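You operate a simulated robot arm through the tools that you are given. There is no shell and no other tool.

You run a simulated robot arm. Do the job below in one go: nothing can be reset, and whatever is moved stays where it is left.

Task
Move the blue tube to the gripper ports and set the job card's air pressure.
Fine: shut the valve first, press the blue button once, open the valve again after.

Only the result counts: the job must be done as asked and must still hold three seconds after the hand-in. Knocking over, shifting, dropping, spilling or breaking anything else fails it.

Robot
A 7-joint arm with a fingered hand, fixed in place. Base frame: the origin is at the foot of the arm, x ahead of it, y to its left, z up; the work surface is at about z = 86. Readings come in cm, degrees, newtons and seconds.
With the tool pointing down near the work surface it reaches from about 18 to 64 cm from the base axis. Its first joint turns from -115.0 to 115.0 degrees. Payload 3.1 kg.
The TCP is the grasp point between the finger pads, 2.2 cm short of the fingertips. In the tool frame z runs along the fingers and y along their closing line. The gripper opens to 11.2 cm. The gripper's body begins 6 cm behind the TCP. The gripper is a hand of 3 fingers: y runs from the thumb to the fingers, the wrist lies at [0, 0, -21.8] in the tool frame, and closing takes about 1.5 s.
Orientation is told as [roll, pitch, yaw] about the base's x, y, z axes, in that order, counted from this pose: with the fingers straight down and closing along the base's y, the tool's x points along the base's -x, its y along +y and its z along -z.

Tools
- The arm moves only by the tool send_rows. Its argument "deltas" is one flat list of numbers, 7 for each row, row after row: the shift along the tool's x, y, z in cm, then the turn, a rotation vector about the tool's x, y, z in degrees, then the closure in counts, from 0 (fully open) to 255 (shut). In form: [x, y, z, rx, ry, rz, hand, x, y, z, rx, ry, rz, hand, ...]. A call has 1 to 20 rows; each row is the pose to reach, as a shift and turn from the pose commanded when the call began, along the tool's axes at that moment. Each row takes 0.2 s and may step no farther than 5 cm and 8.6 degrees from the row before; otherwise, or with a gripper value out of range, the whole call is refused. Where a pose cannot be reached the arm comes as near as it can. A force on the tool above 40 N (or 10 N above the force at the start of the call, whichever is more), or a blocked arm, ends the call early, and 0.2 s more pass. Each finger travels about 10.8 cm/s and halts on what it meets, pressing with about 33 N; the grip force reading is that of the motor and also rises with nothing between the fingers. The clock runs only during rows and for 0.2 s after the last one: add rows that repeat a pose to give the fingers time. It gives the time, the measured TCP pose, the force on the tool (base axes), the opening and the grip force at its end, in the units of the frame above (readings bear some noise), with the torque about the TCP (base axes, N m) and any sound that the robot's microphone picked up.
- Cameras (640 x 400 px; columns grow to the right, rows downward): "scene" is fixed at [22.01, -64.86, 160.86]; the picture's right is [0.99, -0.12, 0.00], its down [-0.07, -0.61, -0.79] and it looks along [0.10, 0.79, -0.61] (base axes); focal length 339 px, centre (320, 200). "wrist" rides on the gripper at [6.6, 0.3, -8] in the tool frame; the picture's right is [-0.05, 1.00, 0.00], its down [-0.77, -0.04, -0.64] and it looks along [-0.64, -0.03, 0.77] (tool axes); focal length 275 px, centre (320, 200). There is no depth. A picture from a camera that has moved, and an enlarged one, comes with that camera's place and axes in the base frame and with its lens.
- snapshot(camera): a new picture of that camera. The clock stands still meanwhile.
- lift_body(by): slides the trunk up (or, below 0, down) by that many cm; the arm rides with it, the base frame stays. It gives what a move gives, with no picture.
- set_grasp(shape): the hand has 3 fingers and takes this shape, open, in about a second: jaw (thumb against the fingers, like two jaws); tri (thumb and two fingers); tip (a fingertip pinch); poke (one finger out to press); point (the index stretched); flat (the hand flat); cup (the hand cupped); fist (a fist). The gripper value then closes the fingers along that shape, each until it touches; the sizes above hold for jaw. It gives what a move gives, with no picture.
- zoom(camera, box): a new picture of the part [left, top, right, bottom] of that camera's present view, enlarged. The clock stands still meanwhile.
- finish_job(): hands the job in; it is judged then, once.

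Nothing tells you positions but the pictures and the camera data. Unless the task says otherwise, let go and move clear before handing in.

The tools are called after ">>>" as name(argument=value, ...) on one line, values as JSON. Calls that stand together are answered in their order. send_rows: Moves the arm, as the interface text tells. Its arguments: {"type":"object","properties":{"deltas":{"type":"array"}},"required":["deltas"]} The other tools are called the same way: lift_body (by) slides the trunk up or down; set_grasp (shape) gives the hand a shape; snapshot (camera) takes a picture; zoom (camera, box) takes an enlarged picture of a part of a camera's view; finish_job () hands the job in.

At the start:

```text
t: 0.0
eef_pos: [41.03, 9.18, 117.84]
tool_rot: [0.0, 0.0, 0.0]
ft_force: [0.1, -0.7, 0.1]
wrist_torque: [-0.01, 0.0, 0.03]
gripper_width: 11.18
grip_force: 0.0
shape: jaw
trunk travel left (down, up): [-82.5, 16.5]
```

scene: 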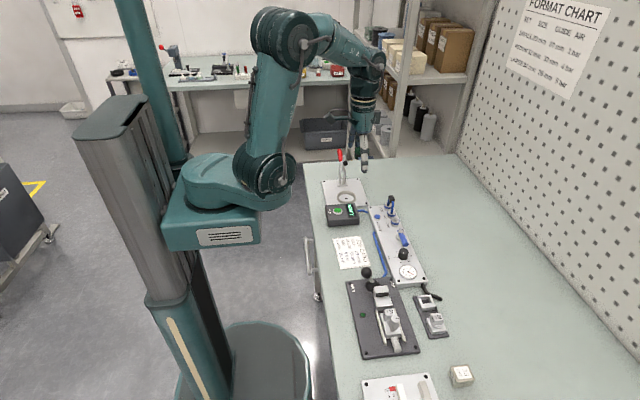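
wrist: 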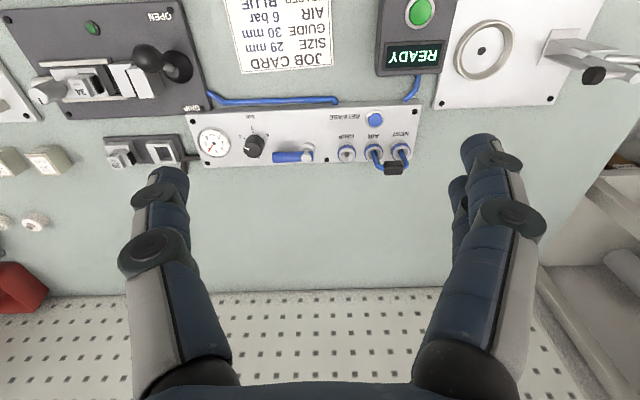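

I see a bench with a pneumatic panel (gauge, regulator knob, blue valve lever, GRIP/AIR/NEST ports, blue RELEASE button), a job card and a format chart. I'll take closer looks before moving anything.

>>> zoom(camera="wrist", box=[180, 90, 430, 180])

>>> zoom(camera="wrist", box=[200, 0, 460, 120])

>>> zoom(camera="scene", box=[310, 160, 470, 300])

>>> zoom(camera="scene", box=[490, 0, 620, 100])

>>> zoom(camera="scene", box=[330, 260, 490, 400])

```text
2.56 times, centred on (305, 135) of wrist
camera zoom: at [34.5, 9.49, 125.92], right [0.05, 1.0, 0.0], down [0.77, -0.04, 0.64], along [0.64, -0.03, -0.77], focal length 705 px, centre (358, 366)
```

zoom: 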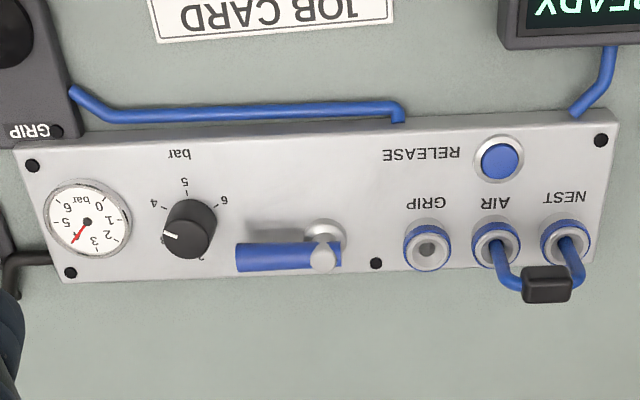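

```text
2.46 times, centred on (330, 60) of wrist
camera zoom: at [34.5, 9.49, 125.92], right [0.05, 1.0, 0.0], down [0.77, -0.04, 0.64], along [0.64, -0.03, -0.77], focal length 678 px, centre (295, 545)
```

zoom: 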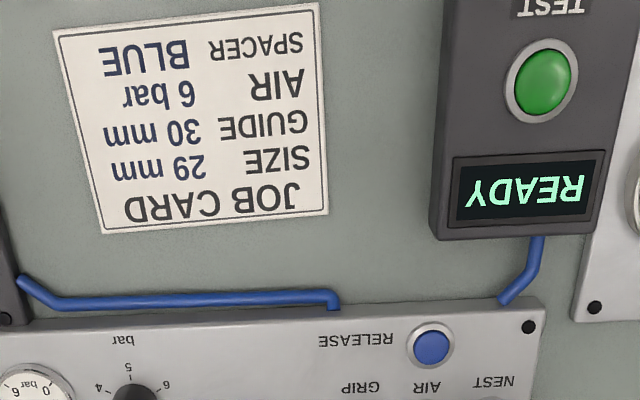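

```text
2.86 times, centred on (390, 230) of scene
camera zoom: at [22.01, -64.86, 160.86], right [0.99, -0.12, 0.0], down [-0.07, -0.61, -0.79], along [0.1, 0.79, -0.61], focal length 967 px, centre (120, 114)
```

zoom: 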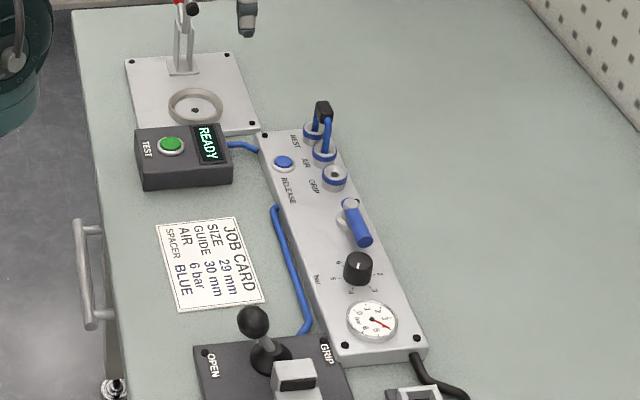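

```text
4.00 times, centred on (555, 50) of scene
camera zoom: at [22.01, -64.86, 160.86], right [0.99, -0.12, 0.0], down [-0.07, -0.61, -0.79], along [0.1, 0.79, -0.61], focal length 1354 px, centre (-620, 800)
```

zoom: 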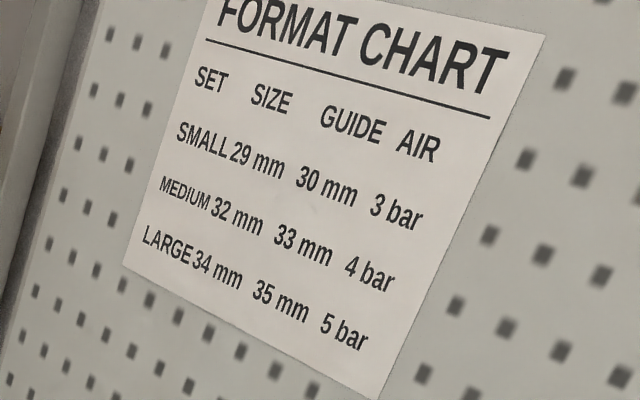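

```text
2.86 times, centred on (410, 330) of scene
camera zoom: at [22.01, -64.86, 160.86], right [0.99, -0.12, 0.0], down [-0.07, -0.61, -0.79], along [0.1, 0.79, -0.61], focal length 967 px, centre (63, -171)
```

zoom: 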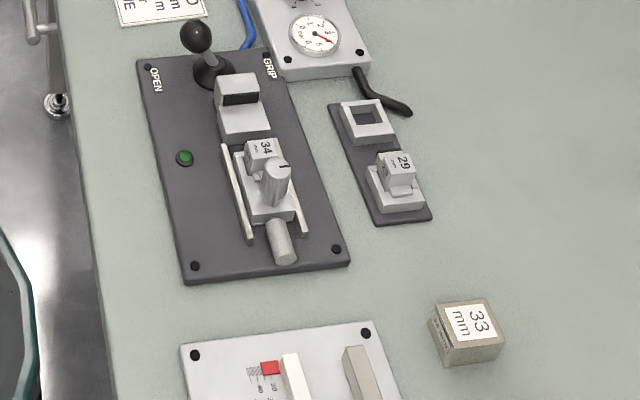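

The job card says AIR 6 bar, with the jumper currently between AIR and NEST. I'll zoom tighter on the knob, gauge, valve and jumper.

>>> zoom(camera="wrist", box=[185, 120, 265, 170])

>>> zoom(camera="wrist", box=[260, 130, 340, 180])

>>> zoom(camera="wrist", box=[340, 130, 420, 180])

>>> zoom(camera="scene", box=[370, 190, 418, 220])

>>> zoom(camera="scene", box=[380, 220, 444, 290])

```text
8.00 times, centred on (225, 145) of wrist
camera zoom: at [34.5, 9.49, 125.92], right [0.05, 1.0, 0.0], down [0.77, -0.04, 0.64], along [0.64, -0.03, -0.77], focal length 2202 px, centre (1080, 640)
```

zoom: 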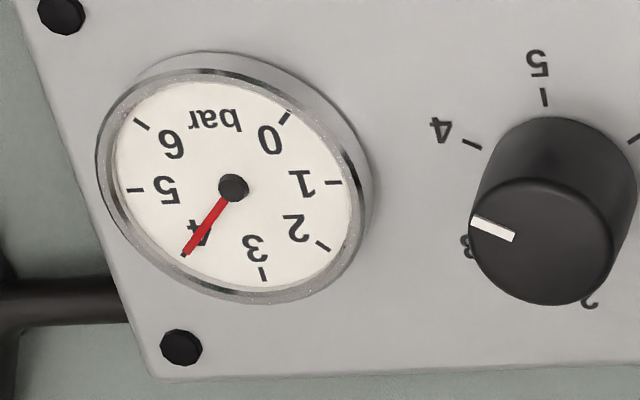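

```text
8.00 times, centred on (300, 155) of wrist
camera zoom: at [34.5, 9.49, 125.92], right [0.05, 1.0, 0.0], down [0.77, -0.04, 0.64], along [0.64, -0.03, -0.77], focal length 2202 px, centre (480, 560)
```

zoom: 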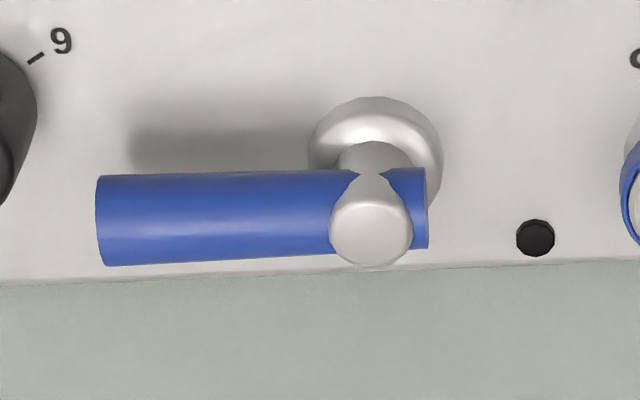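

```text
8.00 times, centred on (380, 155) of wrist
camera zoom: at [34.5, 9.49, 125.92], right [0.05, 1.0, 0.0], down [0.77, -0.04, 0.64], along [0.64, -0.03, -0.77], focal length 2202 px, centre (-160, 560)
```

zoom: 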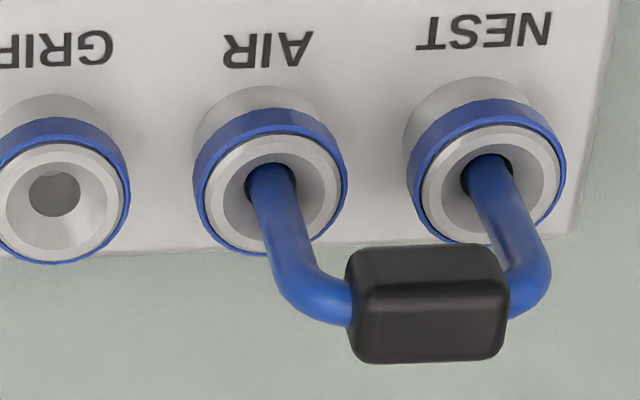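

```text
13.33 times, centred on (394, 205) of scene
camera zoom: at [22.01, -64.86, 160.86], right [0.99, -0.12, 0.0], down [-0.07, -0.61, -0.79], along [0.1, 0.79, -0.61], focal length 4514 px, centre (-667, 133)
```

zoom: 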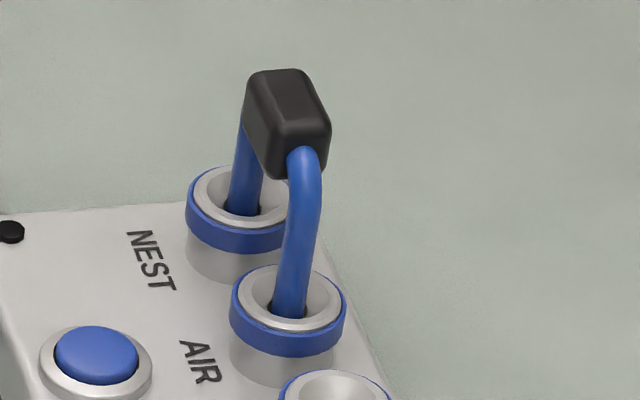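

```text
5.71 times, centred on (412, 255) of scene
camera zoom: at [22.01, -64.86, 160.86], right [0.99, -0.12, 0.0], down [-0.07, -0.61, -0.79], along [0.1, 0.79, -0.61], focal length 1935 px, centre (-206, -114)
```

zoom: 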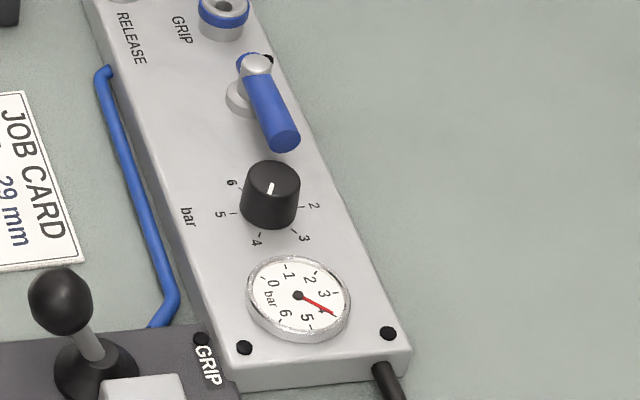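

The knob points at 4 (gauge reads 4 bar) with marks 60° apart. It needs to go 120° clockwise (seen from above) to 6. The ports lie around x≈56, y≈12.7/16.7/20.9, the valve pivot around (54.5, 6.5). I'll bring the hand over the panel for a closer look.

>>> send_rows(deltas=[-2.2, -0.2, 2, 0, 0, 0, 0, -4.4, -0.4, 4, 0, 0, 0, 0, -6.6, -0.6, 6, 0, 0, 0, 0, -8.8, -0.8, 8, 0, 0, 0, 0, -11, -1.0, 10, 0, 0, 0, 0, -13, -1.2, 12, 0, 0, 0, 0, -13, -1.2, 12, 0, 0, 0, 0])

>>> snapshot(camera="wrist")

>>> snapshot(camera="scene")

```text
t: 1.6
eef_pos: [54.11, 7.94, 105.86]
tool_rot: [0.0, -0.2, -0.1]
ft_force: [0.8, 0.5, -0.1]
wrist_torque: [-0.02, -0.03, 0.05]
gripper_width: 11.18
grip_force: 0.0
shape: jaw
trunk travel left (down, up): [-82.5, 16.5]
```

```text
taken
camera wrist: at [47.53, 8.32, 113.92], right [0.05, 1.0, 0.0], down [0.77, -0.04, 0.64], along [0.64, -0.03, -0.77], focal length 275 px, centre (320, 200)
```

wrist: 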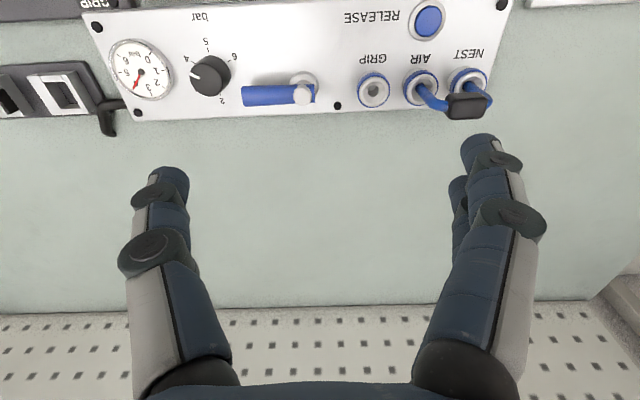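

```text
taken
```

scene: 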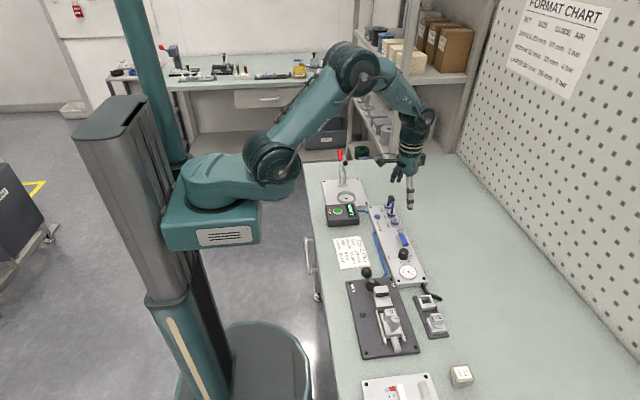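

>>> zoom(camera="wrist", box=[90, 20, 250, 120])

>>> zoom(camera="wrist", box=[220, 40, 380, 140])

>>> zoom(camera="wrist", box=[340, 0, 500, 100])

>>> zoom(camera="wrist", box=[340, 40, 500, 140])

```text
4.00 times, centred on (170, 70) of wrist
camera zoom: at [47.53, 8.32, 113.92], right [0.05, 1.0, 0.0], down [0.77, -0.04, 0.64], along [0.64, -0.03, -0.77], focal length 1101 px, centre (920, 720)
```

zoom: 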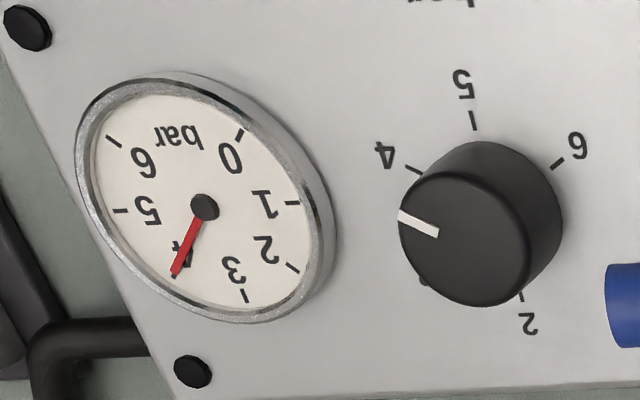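

```text
4.00 times, centred on (300, 90) of wrist
camera zoom: at [47.53, 8.32, 113.92], right [0.05, 1.0, 0.0], down [0.77, -0.04, 0.64], along [0.64, -0.03, -0.77], focal length 1101 px, centre (400, 640)
```

zoom: 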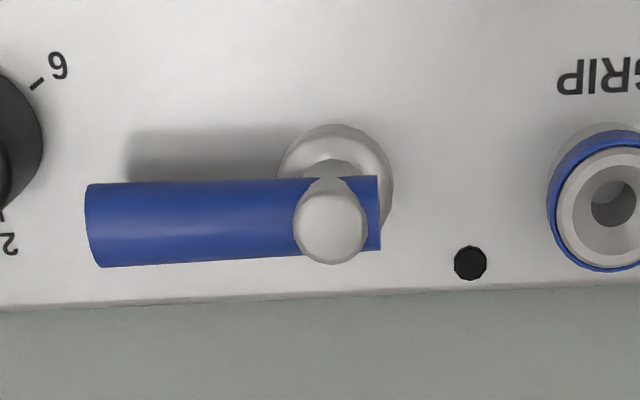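

```text
4.00 times, centred on (420, 50) of wrist
camera zoom: at [47.53, 8.32, 113.92], right [0.05, 1.0, 0.0], down [0.77, -0.04, 0.64], along [0.64, -0.03, -0.77], focal length 1101 px, centre (-80, 800)
```

zoom: 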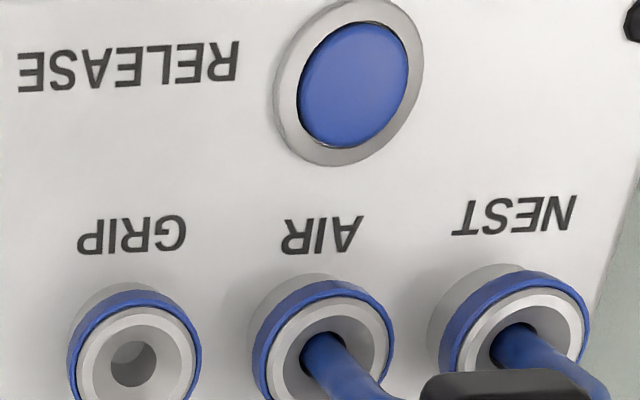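

```text
4.00 times, centred on (420, 90) of wrist
camera zoom: at [47.53, 8.32, 113.92], right [0.05, 1.0, 0.0], down [0.77, -0.04, 0.64], along [0.64, -0.03, -0.77], focal length 1101 px, centre (-80, 640)
```

zoom: 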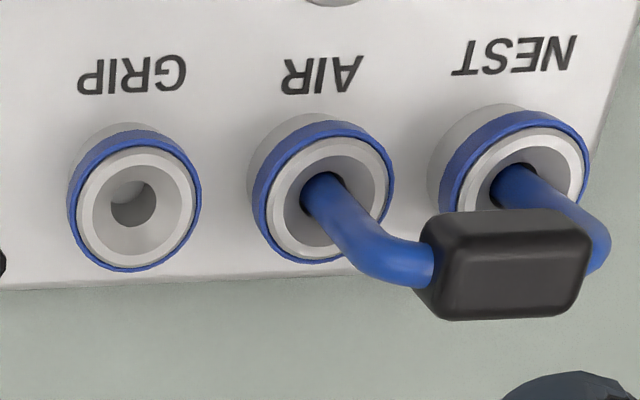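

I have triangulated: panel top z≈88.5, port tops z≈90 at x≈55.7 (GRIP y≈12.6, AIR 16.5, NEST 20.5), jumper handle ≈(55.7, 18.5, 94), lever pivot ≈(55.1, 6.5) with the tip at y≈1.6, knob ≈(53.7, -1.1). Next I'll form the poke shape up here in free space to see where its fingertip lies.

>>> set_grasp(shape="poke")

>>> snapshot(camera="wrist")

>>> zoom(camera="scene", box=[370, 110, 450, 220])

```text
t: 2.5
eef_pos: [54.18, 7.94, 105.78]
tool_rot: [-0.1, 0.0, 0.1]
ft_force: [-0.1, 0.3, 0.6]
wrist_torque: [0.0, 0.04, 0.01]
gripper_width: 0.0
grip_force: 0.1
shape: poke
trunk travel left (down, up): [-82.5, 16.5]
```

```text
taken
camera wrist: at [47.57, 8.34, 113.9], right [0.05, 1.0, 0.0], down [0.77, -0.04, 0.64], along [0.64, -0.03, -0.77], focal length 275 px, centre (320, 200)
```

wrist: 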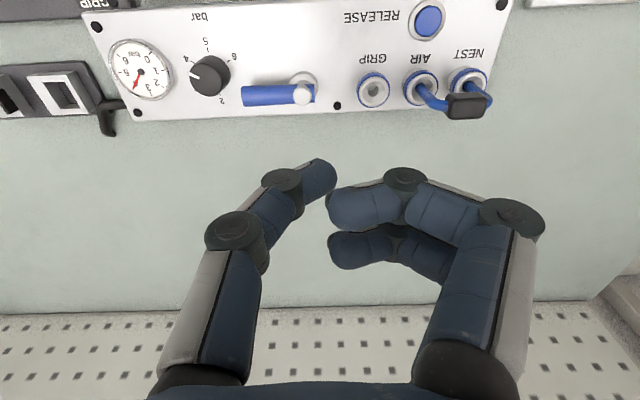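

```text
3.64 times, centred on (410, 165) of scene
camera zoom: at [22.01, -64.86, 160.86], right [0.99, -0.12, 0.0], down [-0.07, -0.61, -0.79], along [0.1, 0.79, -0.61], focal length 1231 px, centre (-7, 327)
```

zoom: 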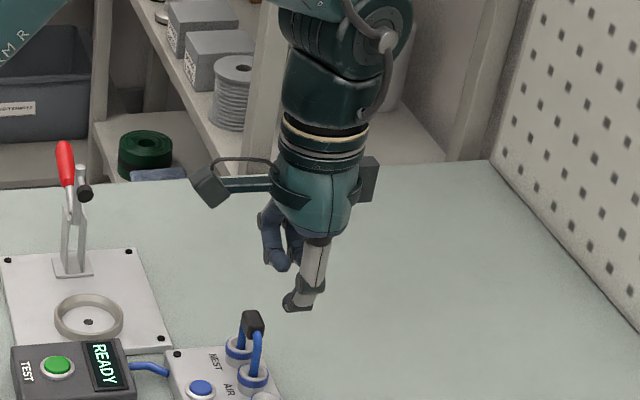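

>>> zoom(camera="wrist", box=[240, 140, 440, 280])

>>> zoom(camera="scene", box=[395, 150, 435, 220])

```text
2.86 times, centred on (340, 210) of wrist
camera zoom: at [47.57, 8.34, 113.9], right [0.05, 1.0, 0.0], down [0.77, -0.04, 0.64], along [0.64, -0.03, -0.77], focal length 786 px, centre (263, 171)
```

zoom: 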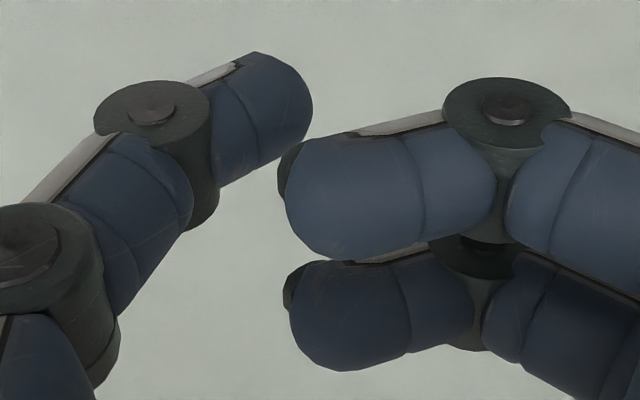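

```text
5.71 times, centred on (415, 185) of scene
camera zoom: at [22.01, -64.86, 160.86], right [0.99, -0.12, 0.0], down [-0.07, -0.61, -0.79], along [0.1, 0.79, -0.61], focal length 1935 px, centre (-223, 286)
```

zoom: 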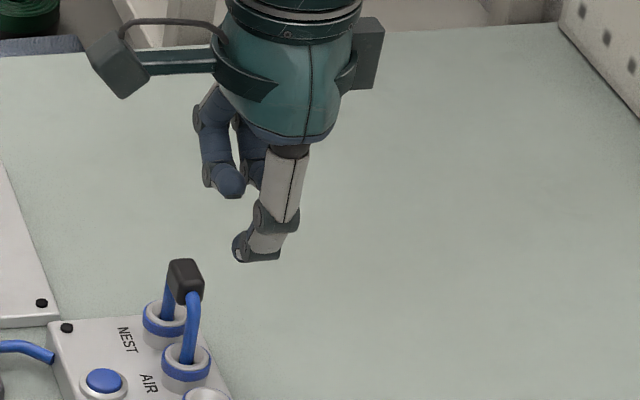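

Poke puts the thumb tip roughly at the tool axis, about 2.2 cm below the TCP. I'll check the "point" shape too, since a straight finger may suit the lever better.

>>> set_grasp(shape="point")

>>> snapshot(camera="wrist")

>>> zoom(camera="scene", box=[395, 150, 435, 220])

```text
t: 3.4
eef_pos: [54.17, 8.08, 105.81]
tool_rot: [0.0, 0.0, 0.1]
ft_force: [0.3, -0.1, 0.0]
wrist_torque: [0.01, -0.01, -0.01]
gripper_width: 0.0
grip_force: 0.1
shape: point
trunk travel left (down, up): [-82.5, 16.5]
```

```text
taken
camera wrist: at [47.57, 8.34, 113.9], right [0.05, 1.0, 0.0], down [0.77, -0.04, 0.64], along [0.64, -0.03, -0.77], focal length 275 px, centre (320, 200)
```

wrist: 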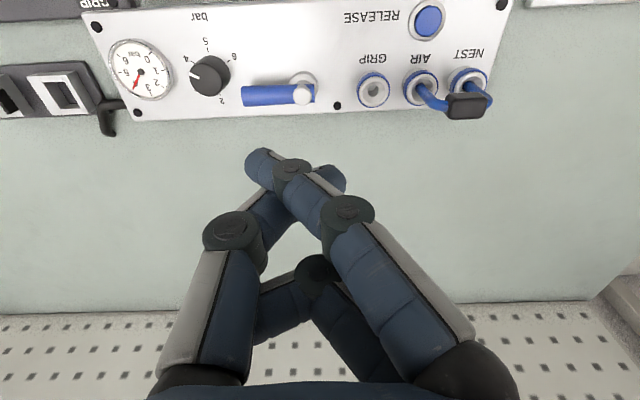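

```text
5.71 times, centred on (415, 185) of scene
camera zoom: at [22.01, -64.86, 160.86], right [0.99, -0.12, 0.0], down [-0.07, -0.61, -0.79], along [0.1, 0.79, -0.61], focal length 1935 px, centre (-223, 286)
```

zoom: 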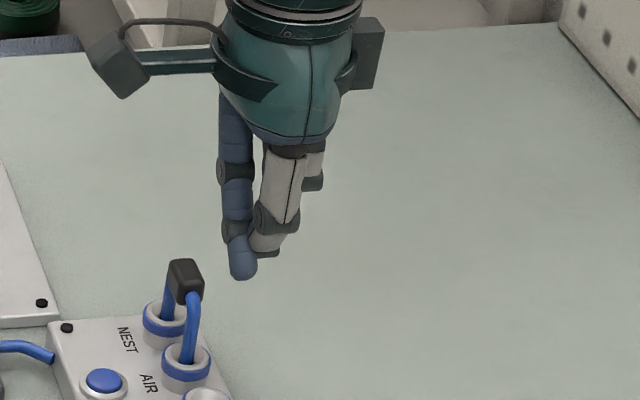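

Neither is straight, so I'll use the two-jaw shape as a loose cage to swing the valve lever about its pivot, and keep poke for the button. First I'll return to jaw and turn the hand 90° above the lever.

>>> set_grasp(shape="jaw")

>>> send_rows(deltas=[-0.1, -0.38, 0.26, 0, 0, -8.2, 0, -0.2, -0.76, 0.52, 0, 0, -16.4, 0, -0.3, -1.14, 0.78, 0, 0, -24.6, 0, -0.4, -1.52, 1.04, 0, 0, -32.8, 0, -0.5, -1.9, 1.3, 0, 0, -41, 0, -0.6, -2.28, 1.56, 0, 0, -49.2, 40, -0.7, -2.66, 1.82, 0, 0, -57.4, 80, -0.8, -3.04, 2.08, 0, 0, -65.6, 120, -0.9, -3.42, 2.34, 0, 0, -73.8, 164, -1.0, -3.8, 2.6, 0, 0, -82, 164, -1.07, -4.18, 2.84, 0, 0, -90, 164, -1.07, -4.18, 2.84, 0, 0, -90, 164])

>>> snapshot(camera="wrist")

>>> snapshot(camera="scene")

```text
t: 4.3
eef_pos: [53.98, 8.04, 105.81]
tool_rot: [0.1, -0.1, 0.0]
ft_force: [0.7, -0.1, -0.3]
wrist_torque: [0.03, -0.01, 0.05]
gripper_width: 8.02
grip_force: 0.0
shape: jaw
trunk travel left (down, up): [-82.5, 16.5]
```

```text
t: 6.9
eef_pos: [55.14, 3.85, 103.02]
tool_rot: [0.0, -0.1, 90.0]
ft_force: [0.1, -0.2, 0.4]
wrist_torque: [0.01, -0.02, 0.01]
gripper_width: 1.03
grip_force: 0.0
shape: jaw
trunk travel left (down, up): [-82.5, 16.5]
```

```text
taken
camera wrist: at [54.9, -2.81, 111.1], right [-1.0, 0.04, 0.0], down [0.03, 0.77, 0.64], along [0.03, 0.64, -0.77], focal length 275 px, centre (320, 200)
```

wrist: 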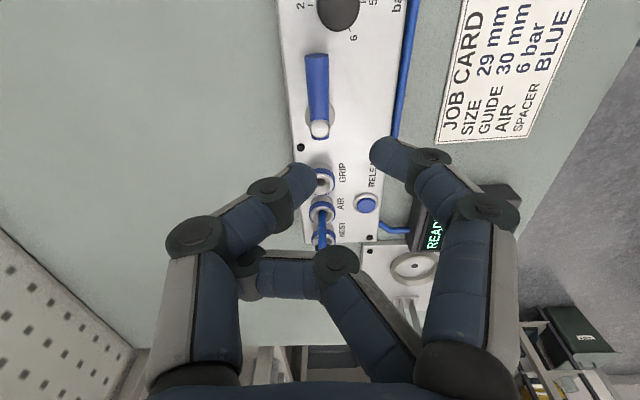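

```text
taken
```

scene: 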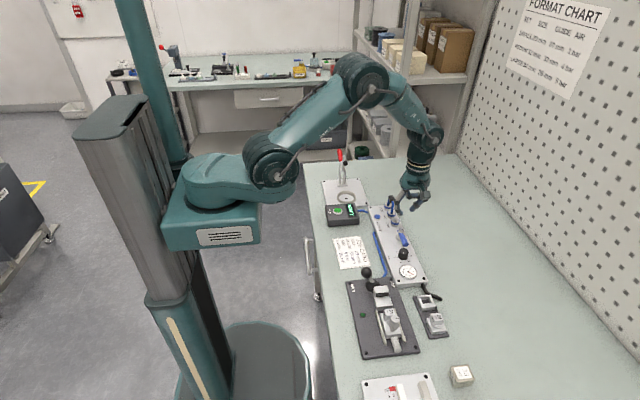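

One of the two fingers still looks folded from the earlier shape, so I'll open fully and wait, then check again.

>>> send_rows(deltas=[0, 0, 0, 0, 0, 0, 0, 0, 0, 0, 0, 0, 0, 0, 0, 0, 0, 0, 0, 0, 0, 0, 0, 0, 0, 0, 0, 0, 0, 0, 0, 0, 0, 0, 0, 0, 0, 0, 0, 0, 0, 0, 0, 0, 0, 0, 0, 0, 0, 0, 0, 0, 0, 0, 0, 0])

>>> snapshot(camera="wrist")

```text
t: 8.7
eef_pos: [55.09, 3.83, 102.96]
tool_rot: [0.0, -0.1, 90.0]
ft_force: [0.6, -0.4, 0.1]
wrist_torque: [-0.02, 0.02, 0.02]
gripper_width: 8.0
grip_force: 0.1
shape: jaw
trunk travel left (down, up): [-82.5, 16.5]
```

```text
taken
camera wrist: at [54.88, -2.82, 111.1], right [-1.0, 0.05, 0.0], down [0.04, 0.77, 0.64], along [0.03, 0.64, -0.77], focal length 275 px, centre (320, 200)
```

wrist: 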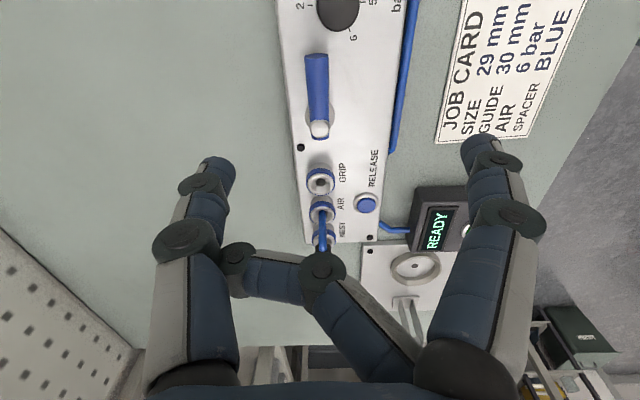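

The second finger has hooked behind the thumb on the way back from "point". I'll undo it by going back through point and poke, checking the picture at each stage.

>>> set_grasp(shape="point")

>>> snapshot(camera="wrist")

>>> set_grasp(shape="poke")

>>> snapshot(camera="wrist")

```text
t: 9.6
eef_pos: [55.25, 3.84, 102.92]
tool_rot: [-0.1, 0.0, 90.1]
ft_force: [0.1, -0.2, -0.7]
wrist_torque: [0.0, -0.02, 0.02]
gripper_width: 0.0
grip_force: 0.0
shape: point
trunk travel left (down, up): [-82.5, 16.5]
```

```text
taken
camera wrist: at [54.88, -2.82, 111.1], right [-1.0, 0.05, 0.0], down [0.04, 0.77, 0.64], along [0.03, 0.64, -0.77], focal length 275 px, centre (320, 200)
```

wrist: 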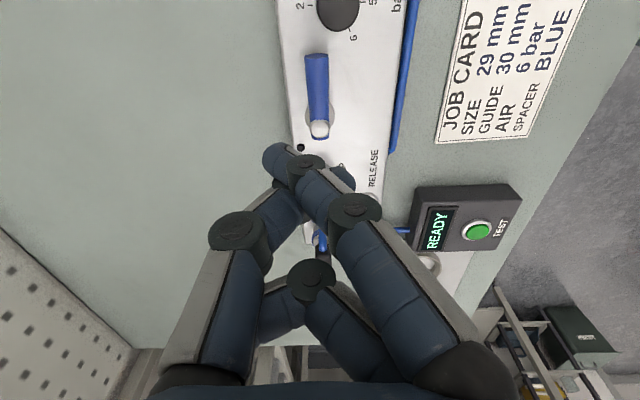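

```text
t: 10.5
eef_pos: [55.22, 3.69, 103.04]
tool_rot: [-0.1, -0.1, 90.0]
ft_force: [-0.4, 0.3, 0.5]
wrist_torque: [0.05, 0.02, 0.02]
gripper_width: 0.0
grip_force: 0.1
shape: poke
trunk travel left (down, up): [-82.5, 16.5]
```

```text
taken
camera wrist: at [54.88, -2.82, 111.1], right [-1.0, 0.05, 0.0], down [0.04, 0.77, 0.64], along [0.03, 0.64, -0.77], focal length 275 px, centre (320, 200)
```

wrist: 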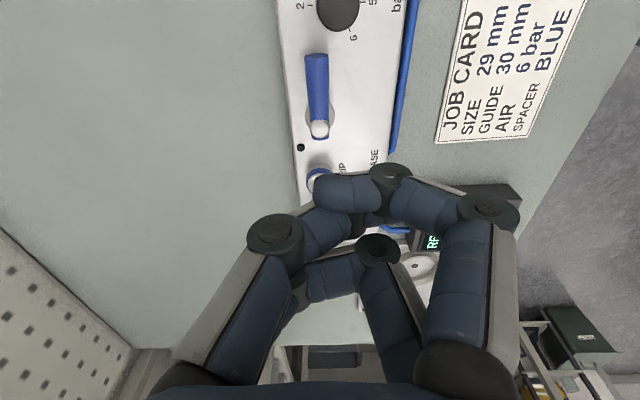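

>>> set_grasp(shape="jaw")

>>> snapshot(camera="wrist")

```text
t: 11.4
eef_pos: [55.2, 3.77, 103.01]
tool_rot: [0.0, 0.0, 90.1]
ft_force: [0.0, 0.2, 0.2]
wrist_torque: [0.01, 0.04, 0.01]
gripper_width: 1.57
grip_force: 0.0
shape: jaw
trunk travel left (down, up): [-82.5, 16.5]
```

```text
taken
camera wrist: at [54.88, -2.82, 111.1], right [-1.0, 0.05, 0.0], down [0.04, 0.77, 0.64], along [0.03, 0.64, -0.77], focal length 275 px, centre (320, 200)
```

wrist: 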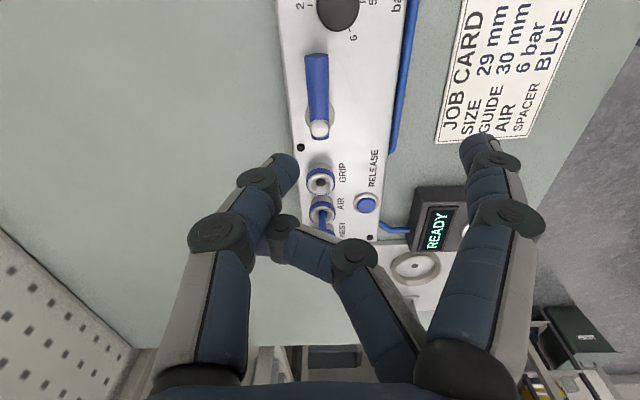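

>>> set_grasp(shape="flat")

>>> snapshot(camera="wrist")

```text
t: 12.3
eef_pos: [55.2, 3.81, 102.95]
tool_rot: [0.0, 0.0, 89.9]
ft_force: [0.7, 0.1, 0.2]
wrist_torque: [-0.01, 0.02, 0.02]
gripper_width: 0.0
grip_force: 0.0
shape: flat
trunk travel left (down, up): [-82.5, 16.5]
```

```text
taken
camera wrist: at [54.88, -2.82, 111.1], right [-1.0, 0.05, 0.0], down [0.04, 0.77, 0.64], along [0.03, 0.64, -0.77], focal length 275 px, centre (320, 200)
```

wrist: 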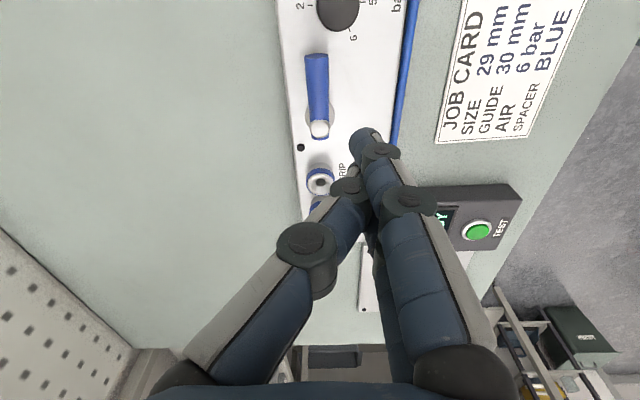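

>>> set_grasp(shape="jaw")

>>> send_rows(deltas=[0, 0, 0, 0, 0, 0, 0, 0, 0, 0, 0, 0, 0, 0, 0, 0, 0, 0, 0, 0, 0])

>>> snapshot(camera="wrist")

```text
t: 13.2
eef_pos: [55.04, 3.85, 102.95]
tool_rot: [0.0, 0.0, 90.1]
ft_force: [-0.1, 0.1, -0.5]
wrist_torque: [0.02, 0.0, -0.01]
gripper_width: 11.21
grip_force: 0.0
shape: jaw
trunk travel left (down, up): [-82.5, 16.5]
```

```text
t: 14.0
eef_pos: [55.11, 3.79, 102.92]
tool_rot: [-0.1, 0.0, 90.0]
ft_force: [-0.9, -0.2, 0.4]
wrist_torque: [0.0, -0.03, -0.02]
gripper_width: 11.19
grip_force: 0.1
shape: jaw
trunk travel left (down, up): [-82.5, 16.5]
```

```text
taken
camera wrist: at [54.88, -2.82, 111.1], right [-1.0, 0.05, 0.0], down [0.04, 0.77, 0.64], along [0.03, 0.64, -0.77], focal length 275 px, centre (320, 200)
```

wrist: 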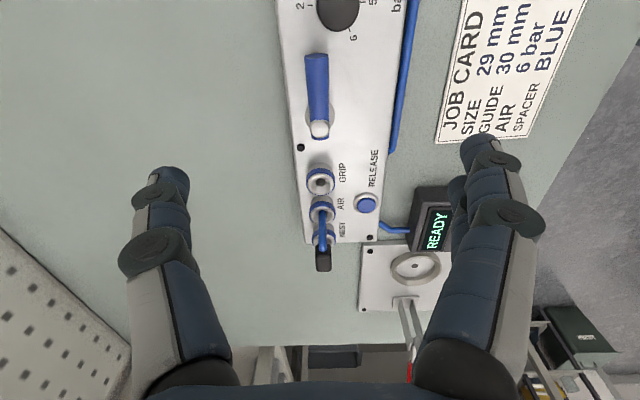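

The hand is cleanly open again (lesson: go through "flat" after poke). Now I'll get exact sideways positions from this view.

>>> zoom(camera="wrist", box=[260, 0, 420, 100])

>>> zoom(camera="wrist", box=[260, 60, 420, 160])

>>> zoom(camera="wrist", box=[260, 150, 420, 275])

```text
4.00 times, centred on (340, 50) of wrist
camera zoom: at [54.88, -2.82, 111.1], right [-1.0, 0.05, 0.0], down [0.04, 0.77, 0.64], along [0.03, 0.64, -0.77], focal length 1101 px, centre (240, 800)
```

zoom: 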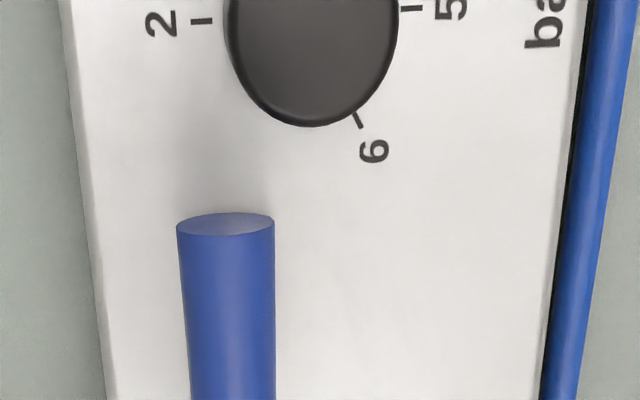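

```text
4.00 times, centred on (340, 110) of wrist
camera zoom: at [54.88, -2.82, 111.1], right [-1.0, 0.05, 0.0], down [0.04, 0.77, 0.64], along [0.03, 0.64, -0.77], focal length 1101 px, centre (240, 560)
```

zoom: 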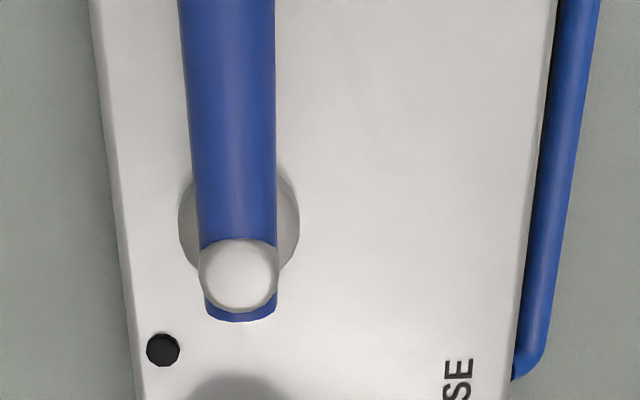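

```text
3.20 times, centred on (340, 212) of wrist
camera zoom: at [54.88, -2.82, 111.1], right [-1.0, 0.05, 0.0], down [0.04, 0.77, 0.64], along [0.03, 0.64, -0.77], focal length 881 px, centre (256, 160)
```

zoom: 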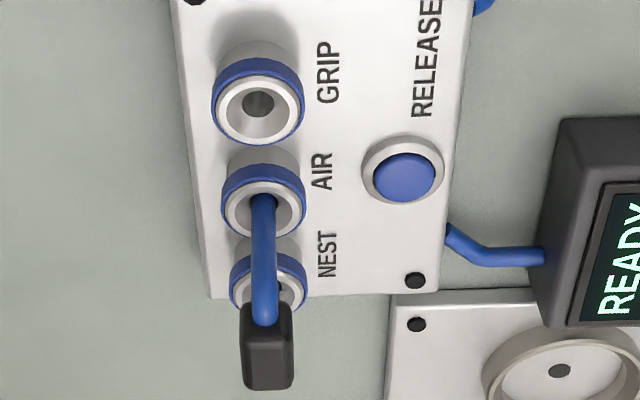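

Pivot is at ≈(55.25, 6.42), lever axis x≈55.25, z≈90.8, diameter 1.6. I'll half-close the jaws to about 4 cm and descend so the tips hover just above the lever.

>>> send_rows(deltas=[0, 0, 0, 0, 0, 0, 80, 0, 0, 0, 0, 0, 0, 164, 0, -0.1, 1.5, 0, 0, 0, 164, 0, -0.15, 3, 0, 0, 0, 164, 0, -0.15, 4.5, 0, 0, 0, 164, 0, -0.15, 6, 0, 0, 0, 164, 0, -0.15, 7, 0, 0, 0, 164, 0, -0.15, 8, 0, 0, 0, 164, 0, -0.15, 8, 0, 0, 0, 164])

>>> snapshot(camera="wrist")

>>> zoom(camera="scene", box=[360, 180, 440, 290])

```text
t: 16.0
eef_pos: [55.33, 3.71, 95.01]
tool_rot: [0.0, 0.0, 90.0]
ft_force: [-0.1, -0.2, 0.0]
wrist_torque: [0.0, 0.03, -0.01]
gripper_width: 4.07
grip_force: 0.1
shape: jaw
trunk travel left (down, up): [-82.5, 16.5]
```

```text
taken
camera wrist: at [55.04, -2.84, 103.11], right [-1.0, 0.05, 0.0], down [0.04, 0.77, 0.64], along [0.03, 0.64, -0.77], focal length 275 px, centre (320, 200)
```

wrist: 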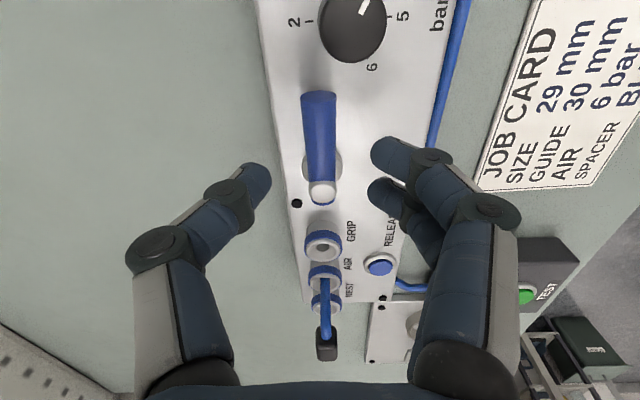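

```text
3.64 times, centred on (400, 235) of scene
camera zoom: at [22.01, -64.86, 160.86], right [0.99, -0.12, 0.0], down [-0.07, -0.61, -0.79], along [0.1, 0.79, -0.61], focal length 1231 px, centre (29, 73)
```

zoom: 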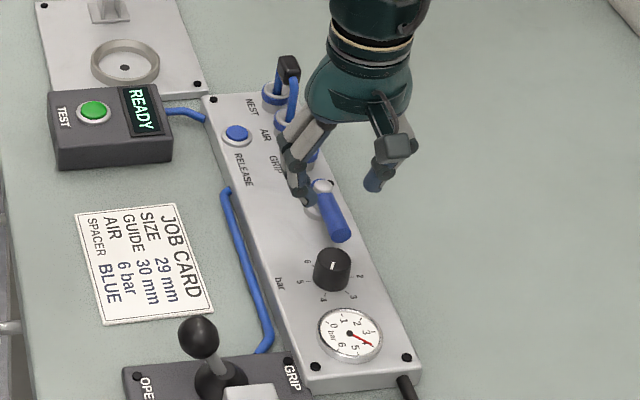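

The jaws straddle the lever evenly. I'll descend to the lever height and narrow the cage.

>>> send_rows(deltas=[0, 0, 0.8, 0, 0, 0, 164, 0, 0, 1.6, 0, 0, 0, 164, 0, 0, 2.4, 0, 0, 0, 164, 0, 0, 3.2, 0, 0, 0, 164, 0, 0, 3.2, 0, 0, 0, 190, 0, 0, 3.2, 0, 0, 0, 198, 0, 0, 3.2, 0, 0, 0, 198])

>>> snapshot(camera="wrist")

>>> zoom(camera="scene", box=[360, 180, 440, 290])

```text
t: 17.6
eef_pos: [55.23, 3.79, 91.81]
tool_rot: [0.0, 0.0, 90.0]
ft_force: [0.6, 0.0, 0.0]
wrist_torque: [0.01, 0.0, 0.0]
gripper_width: 2.56
grip_force: 0.0
shape: jaw
trunk travel left (down, up): [-82.5, 16.5]
```

```text
taken
camera wrist: at [55.03, -2.83, 99.89], right [-1.0, 0.05, 0.0], down [0.04, 0.77, 0.64], along [0.03, 0.64, -0.77], focal length 275 px, centre (320, 200)
```

wrist: 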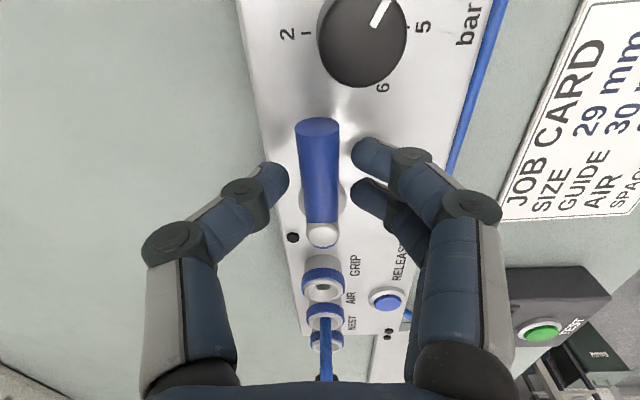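

```text
3.64 times, centred on (400, 235) of scene
camera zoom: at [22.01, -64.86, 160.86], right [0.99, -0.12, 0.0], down [-0.07, -0.61, -0.79], along [0.1, 0.79, -0.61], focal length 1231 px, centre (29, 73)
```

zoom: 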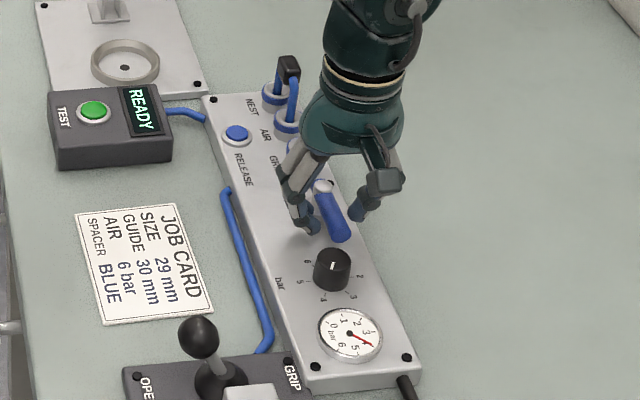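

The cage sits around the lever without touching it. I'll probe a clockwise swing (tip toward the robot) by a small angle and watch the forces.

>>> send_rows(deltas=[-0.014, 0.274, 0, 0, 0, 6, 198, -0.057, 0.545, 0, 0, 0, 12, 198, -0.128, 0.81, 0, 0, 0, 18, 198, -0.227, 1.066, 0, 0, 0, 24, 198, -0.227, 1.066, 0, 0, 0, 24, 198])

>>> snapshot(camera="wrist")

>>> zoom(camera="scene", box=[360, 180, 440, 290])

```text
t: 18.8
eef_pos: [54.25, 4.1, 91.74]
tool_rot: [0.0, -0.1, 65.8]
ft_force: [1.7, 0.7, 0.7]
wrist_torque: [-0.01, -0.05, 0.01]
gripper_width: 2.62
grip_force: 0.1
shape: jaw
trunk travel left (down, up): [-82.5, 16.5]
```

```text
taken
camera wrist: at [51.28, -1.85, 99.89], right [-0.89, 0.45, 0.0], down [0.35, 0.69, 0.64], along [0.29, 0.57, -0.77], focal length 275 px, centre (320, 200)
```

wrist: 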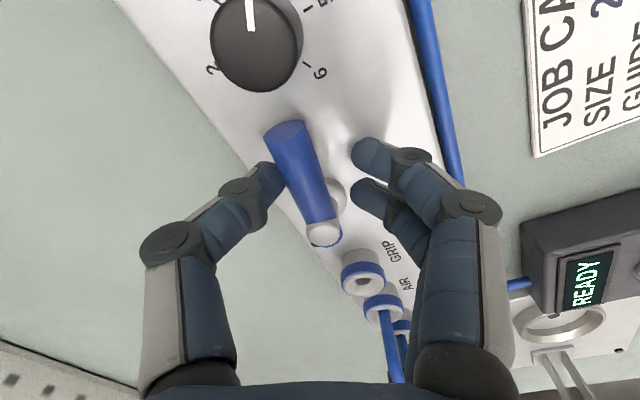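

```text
3.64 times, centred on (400, 235) of scene
camera zoom: at [22.01, -64.86, 160.86], right [0.99, -0.12, 0.0], down [-0.07, -0.61, -0.79], along [0.1, 0.79, -0.61], focal length 1231 px, centre (29, 73)
```

zoom: 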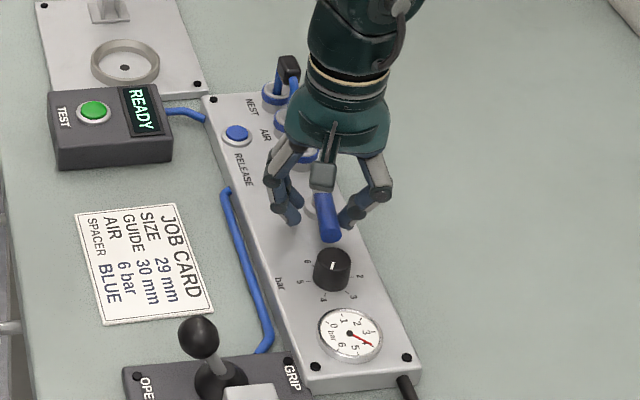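

The lever follows with almost no resistance. I'll continue the clockwise swing.

>>> send_rows(deltas=[-0.026, 0.365, 0, 0, 0, 8, 198, -0.102, 0.722, 0, 0, 0, 16, 198, -0.227, 1.066, 0, 0, 0, 24, 198, -0.398, 1.388, 0, 0, 0, 32, 198, -0.613, 1.684, 0, 0, 0, 40, 198, -0.613, 1.684, 0, 0, 0, 40, 198])

>>> snapshot(camera="wrist")

>>> zoom(camera="scene", box=[360, 180, 440, 290])

```text
t: 20.2
eef_pos: [53.0, 5.27, 91.68]
tool_rot: [0.0, 0.0, 25.9]
ft_force: [0.8, -0.5, 1.2]
wrist_torque: [-0.02, -0.02, 0.01]
gripper_width: 2.63
grip_force: 0.0
shape: jaw
trunk travel left (down, up): [-82.5, 16.5]
```

```text
taken
camera wrist: at [46.91, 2.65, 99.88], right [-0.39, 0.92, 0.0], down [0.71, 0.3, 0.64], along [0.58, 0.25, -0.77], focal length 275 px, centre (320, 200)
```

wrist: 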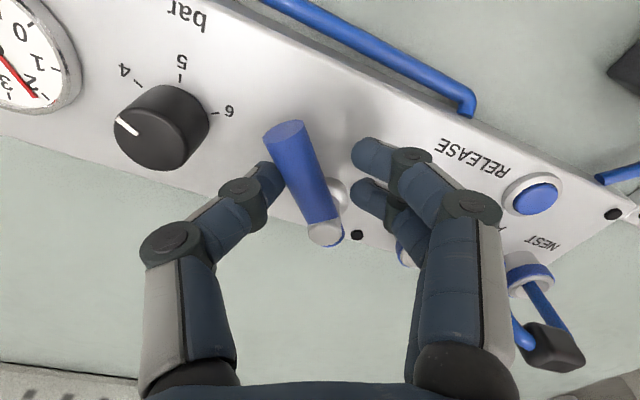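

```text
3.64 times, centred on (400, 235) of scene
camera zoom: at [22.01, -64.86, 160.86], right [0.99, -0.12, 0.0], down [-0.07, -0.61, -0.79], along [0.1, 0.79, -0.61], focal length 1231 px, centre (29, 73)
```

zoom: 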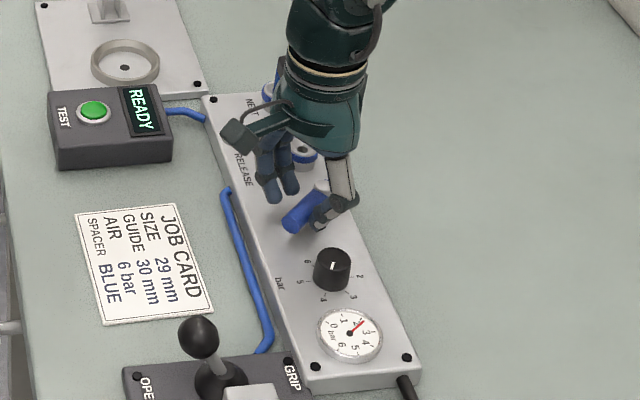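

The lever swings freely and the gauge is falling, so clockwise is the closing direction. Continuing to the end stop.

>>> send_rows(deltas=[-0.026, 0.365, 0, 0, 0, 8, 198, -0.102, 0.722, 0, 0, 0, 16, 198, -0.227, 1.066, 0, 0, 0, 24, 198, -0.398, 1.388, 0, 0, 0, 32, 198, -0.613, 1.684, 0, 0, 0, 40, 198, -0.613, 1.684, 0, 0, 0, 40, 198])

>>> snapshot(camera="wrist")

>>> zoom(camera="scene", box=[360, 180, 440, 290])

```text
t: 21.6
eef_pos: [52.74, 6.87, 91.79]
tool_rot: [0.0, 0.0, -14.0]
ft_force: [-0.2, -1.2, 0.8]
wrist_torque: [-0.05, 0.04, 0.02]
gripper_width: 2.61
grip_force: 0.1
shape: jaw
trunk travel left (down, up): [-82.5, 16.5]
```

```text
taken
camera wrist: at [46.44, 8.93, 99.87], right [0.29, 0.96, 0.0], down [0.74, -0.22, 0.64], along [0.61, -0.18, -0.77], focal length 275 px, centre (320, 200)
```

wrist: 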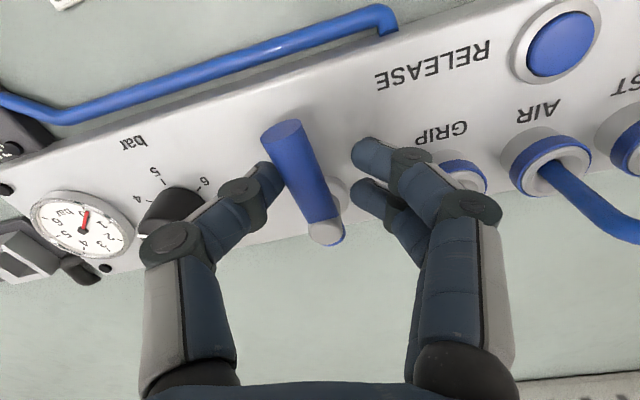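

```text
3.64 times, centred on (400, 235) of scene
camera zoom: at [22.01, -64.86, 160.86], right [0.99, -0.12, 0.0], down [-0.07, -0.61, -0.79], along [0.1, 0.79, -0.61], focal length 1231 px, centre (29, 73)
```

zoom: 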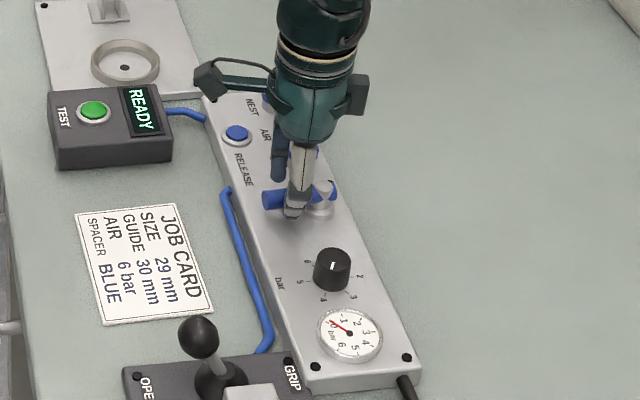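

Gauge reads 0. The lever looks near 87°, so I'll nudge on gently until the stop is felt.

>>> send_rows(deltas=[-0.003, 0.137, 0, 0, 0, 3, 198, -0.014, 0.274, 0, 0, 0, 6, 198, -0.032, 0.41, 0, 0, 0, 9, 198, -0.032, 0.41, 0, 0, 0, 9, 198])

>>> zoom(camera="scene", box=[360, 180, 440, 290])

>>> snapshot(camera="wrist")

```text
t: 22.6
eef_pos: [52.85, 7.4, 91.76]
tool_rot: [0.0, 0.0, -23.0]
ft_force: [1.8, -4.2, 1.3]
wrist_torque: [-0.08, 0.0, 0.06]
gripper_width: 2.72
grip_force: 0.0
shape: jaw
trunk travel left (down, up): [-82.5, 16.5]
```

```text
3.64 times, centred on (400, 235) of scene
camera zoom: at [22.01, -64.86, 160.86], right [0.99, -0.12, 0.0], down [-0.07, -0.61, -0.79], along [0.1, 0.79, -0.61], focal length 1231 px, centre (29, 73)
```

zoom: 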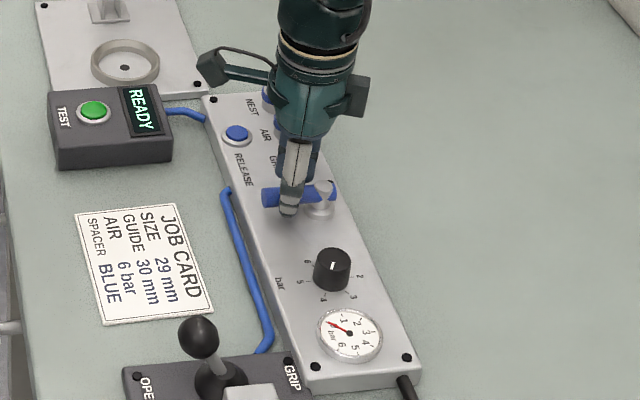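

```text
taken
camera wrist: at [47.0, 10.23, 99.9], right [0.43, 0.9, 0.0], down [0.7, -0.34, 0.64], along [0.57, -0.28, -0.77], focal length 275 px, centre (320, 200)
```

wrist: 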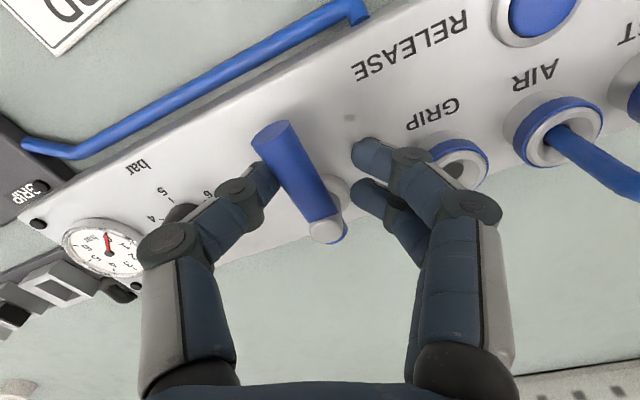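

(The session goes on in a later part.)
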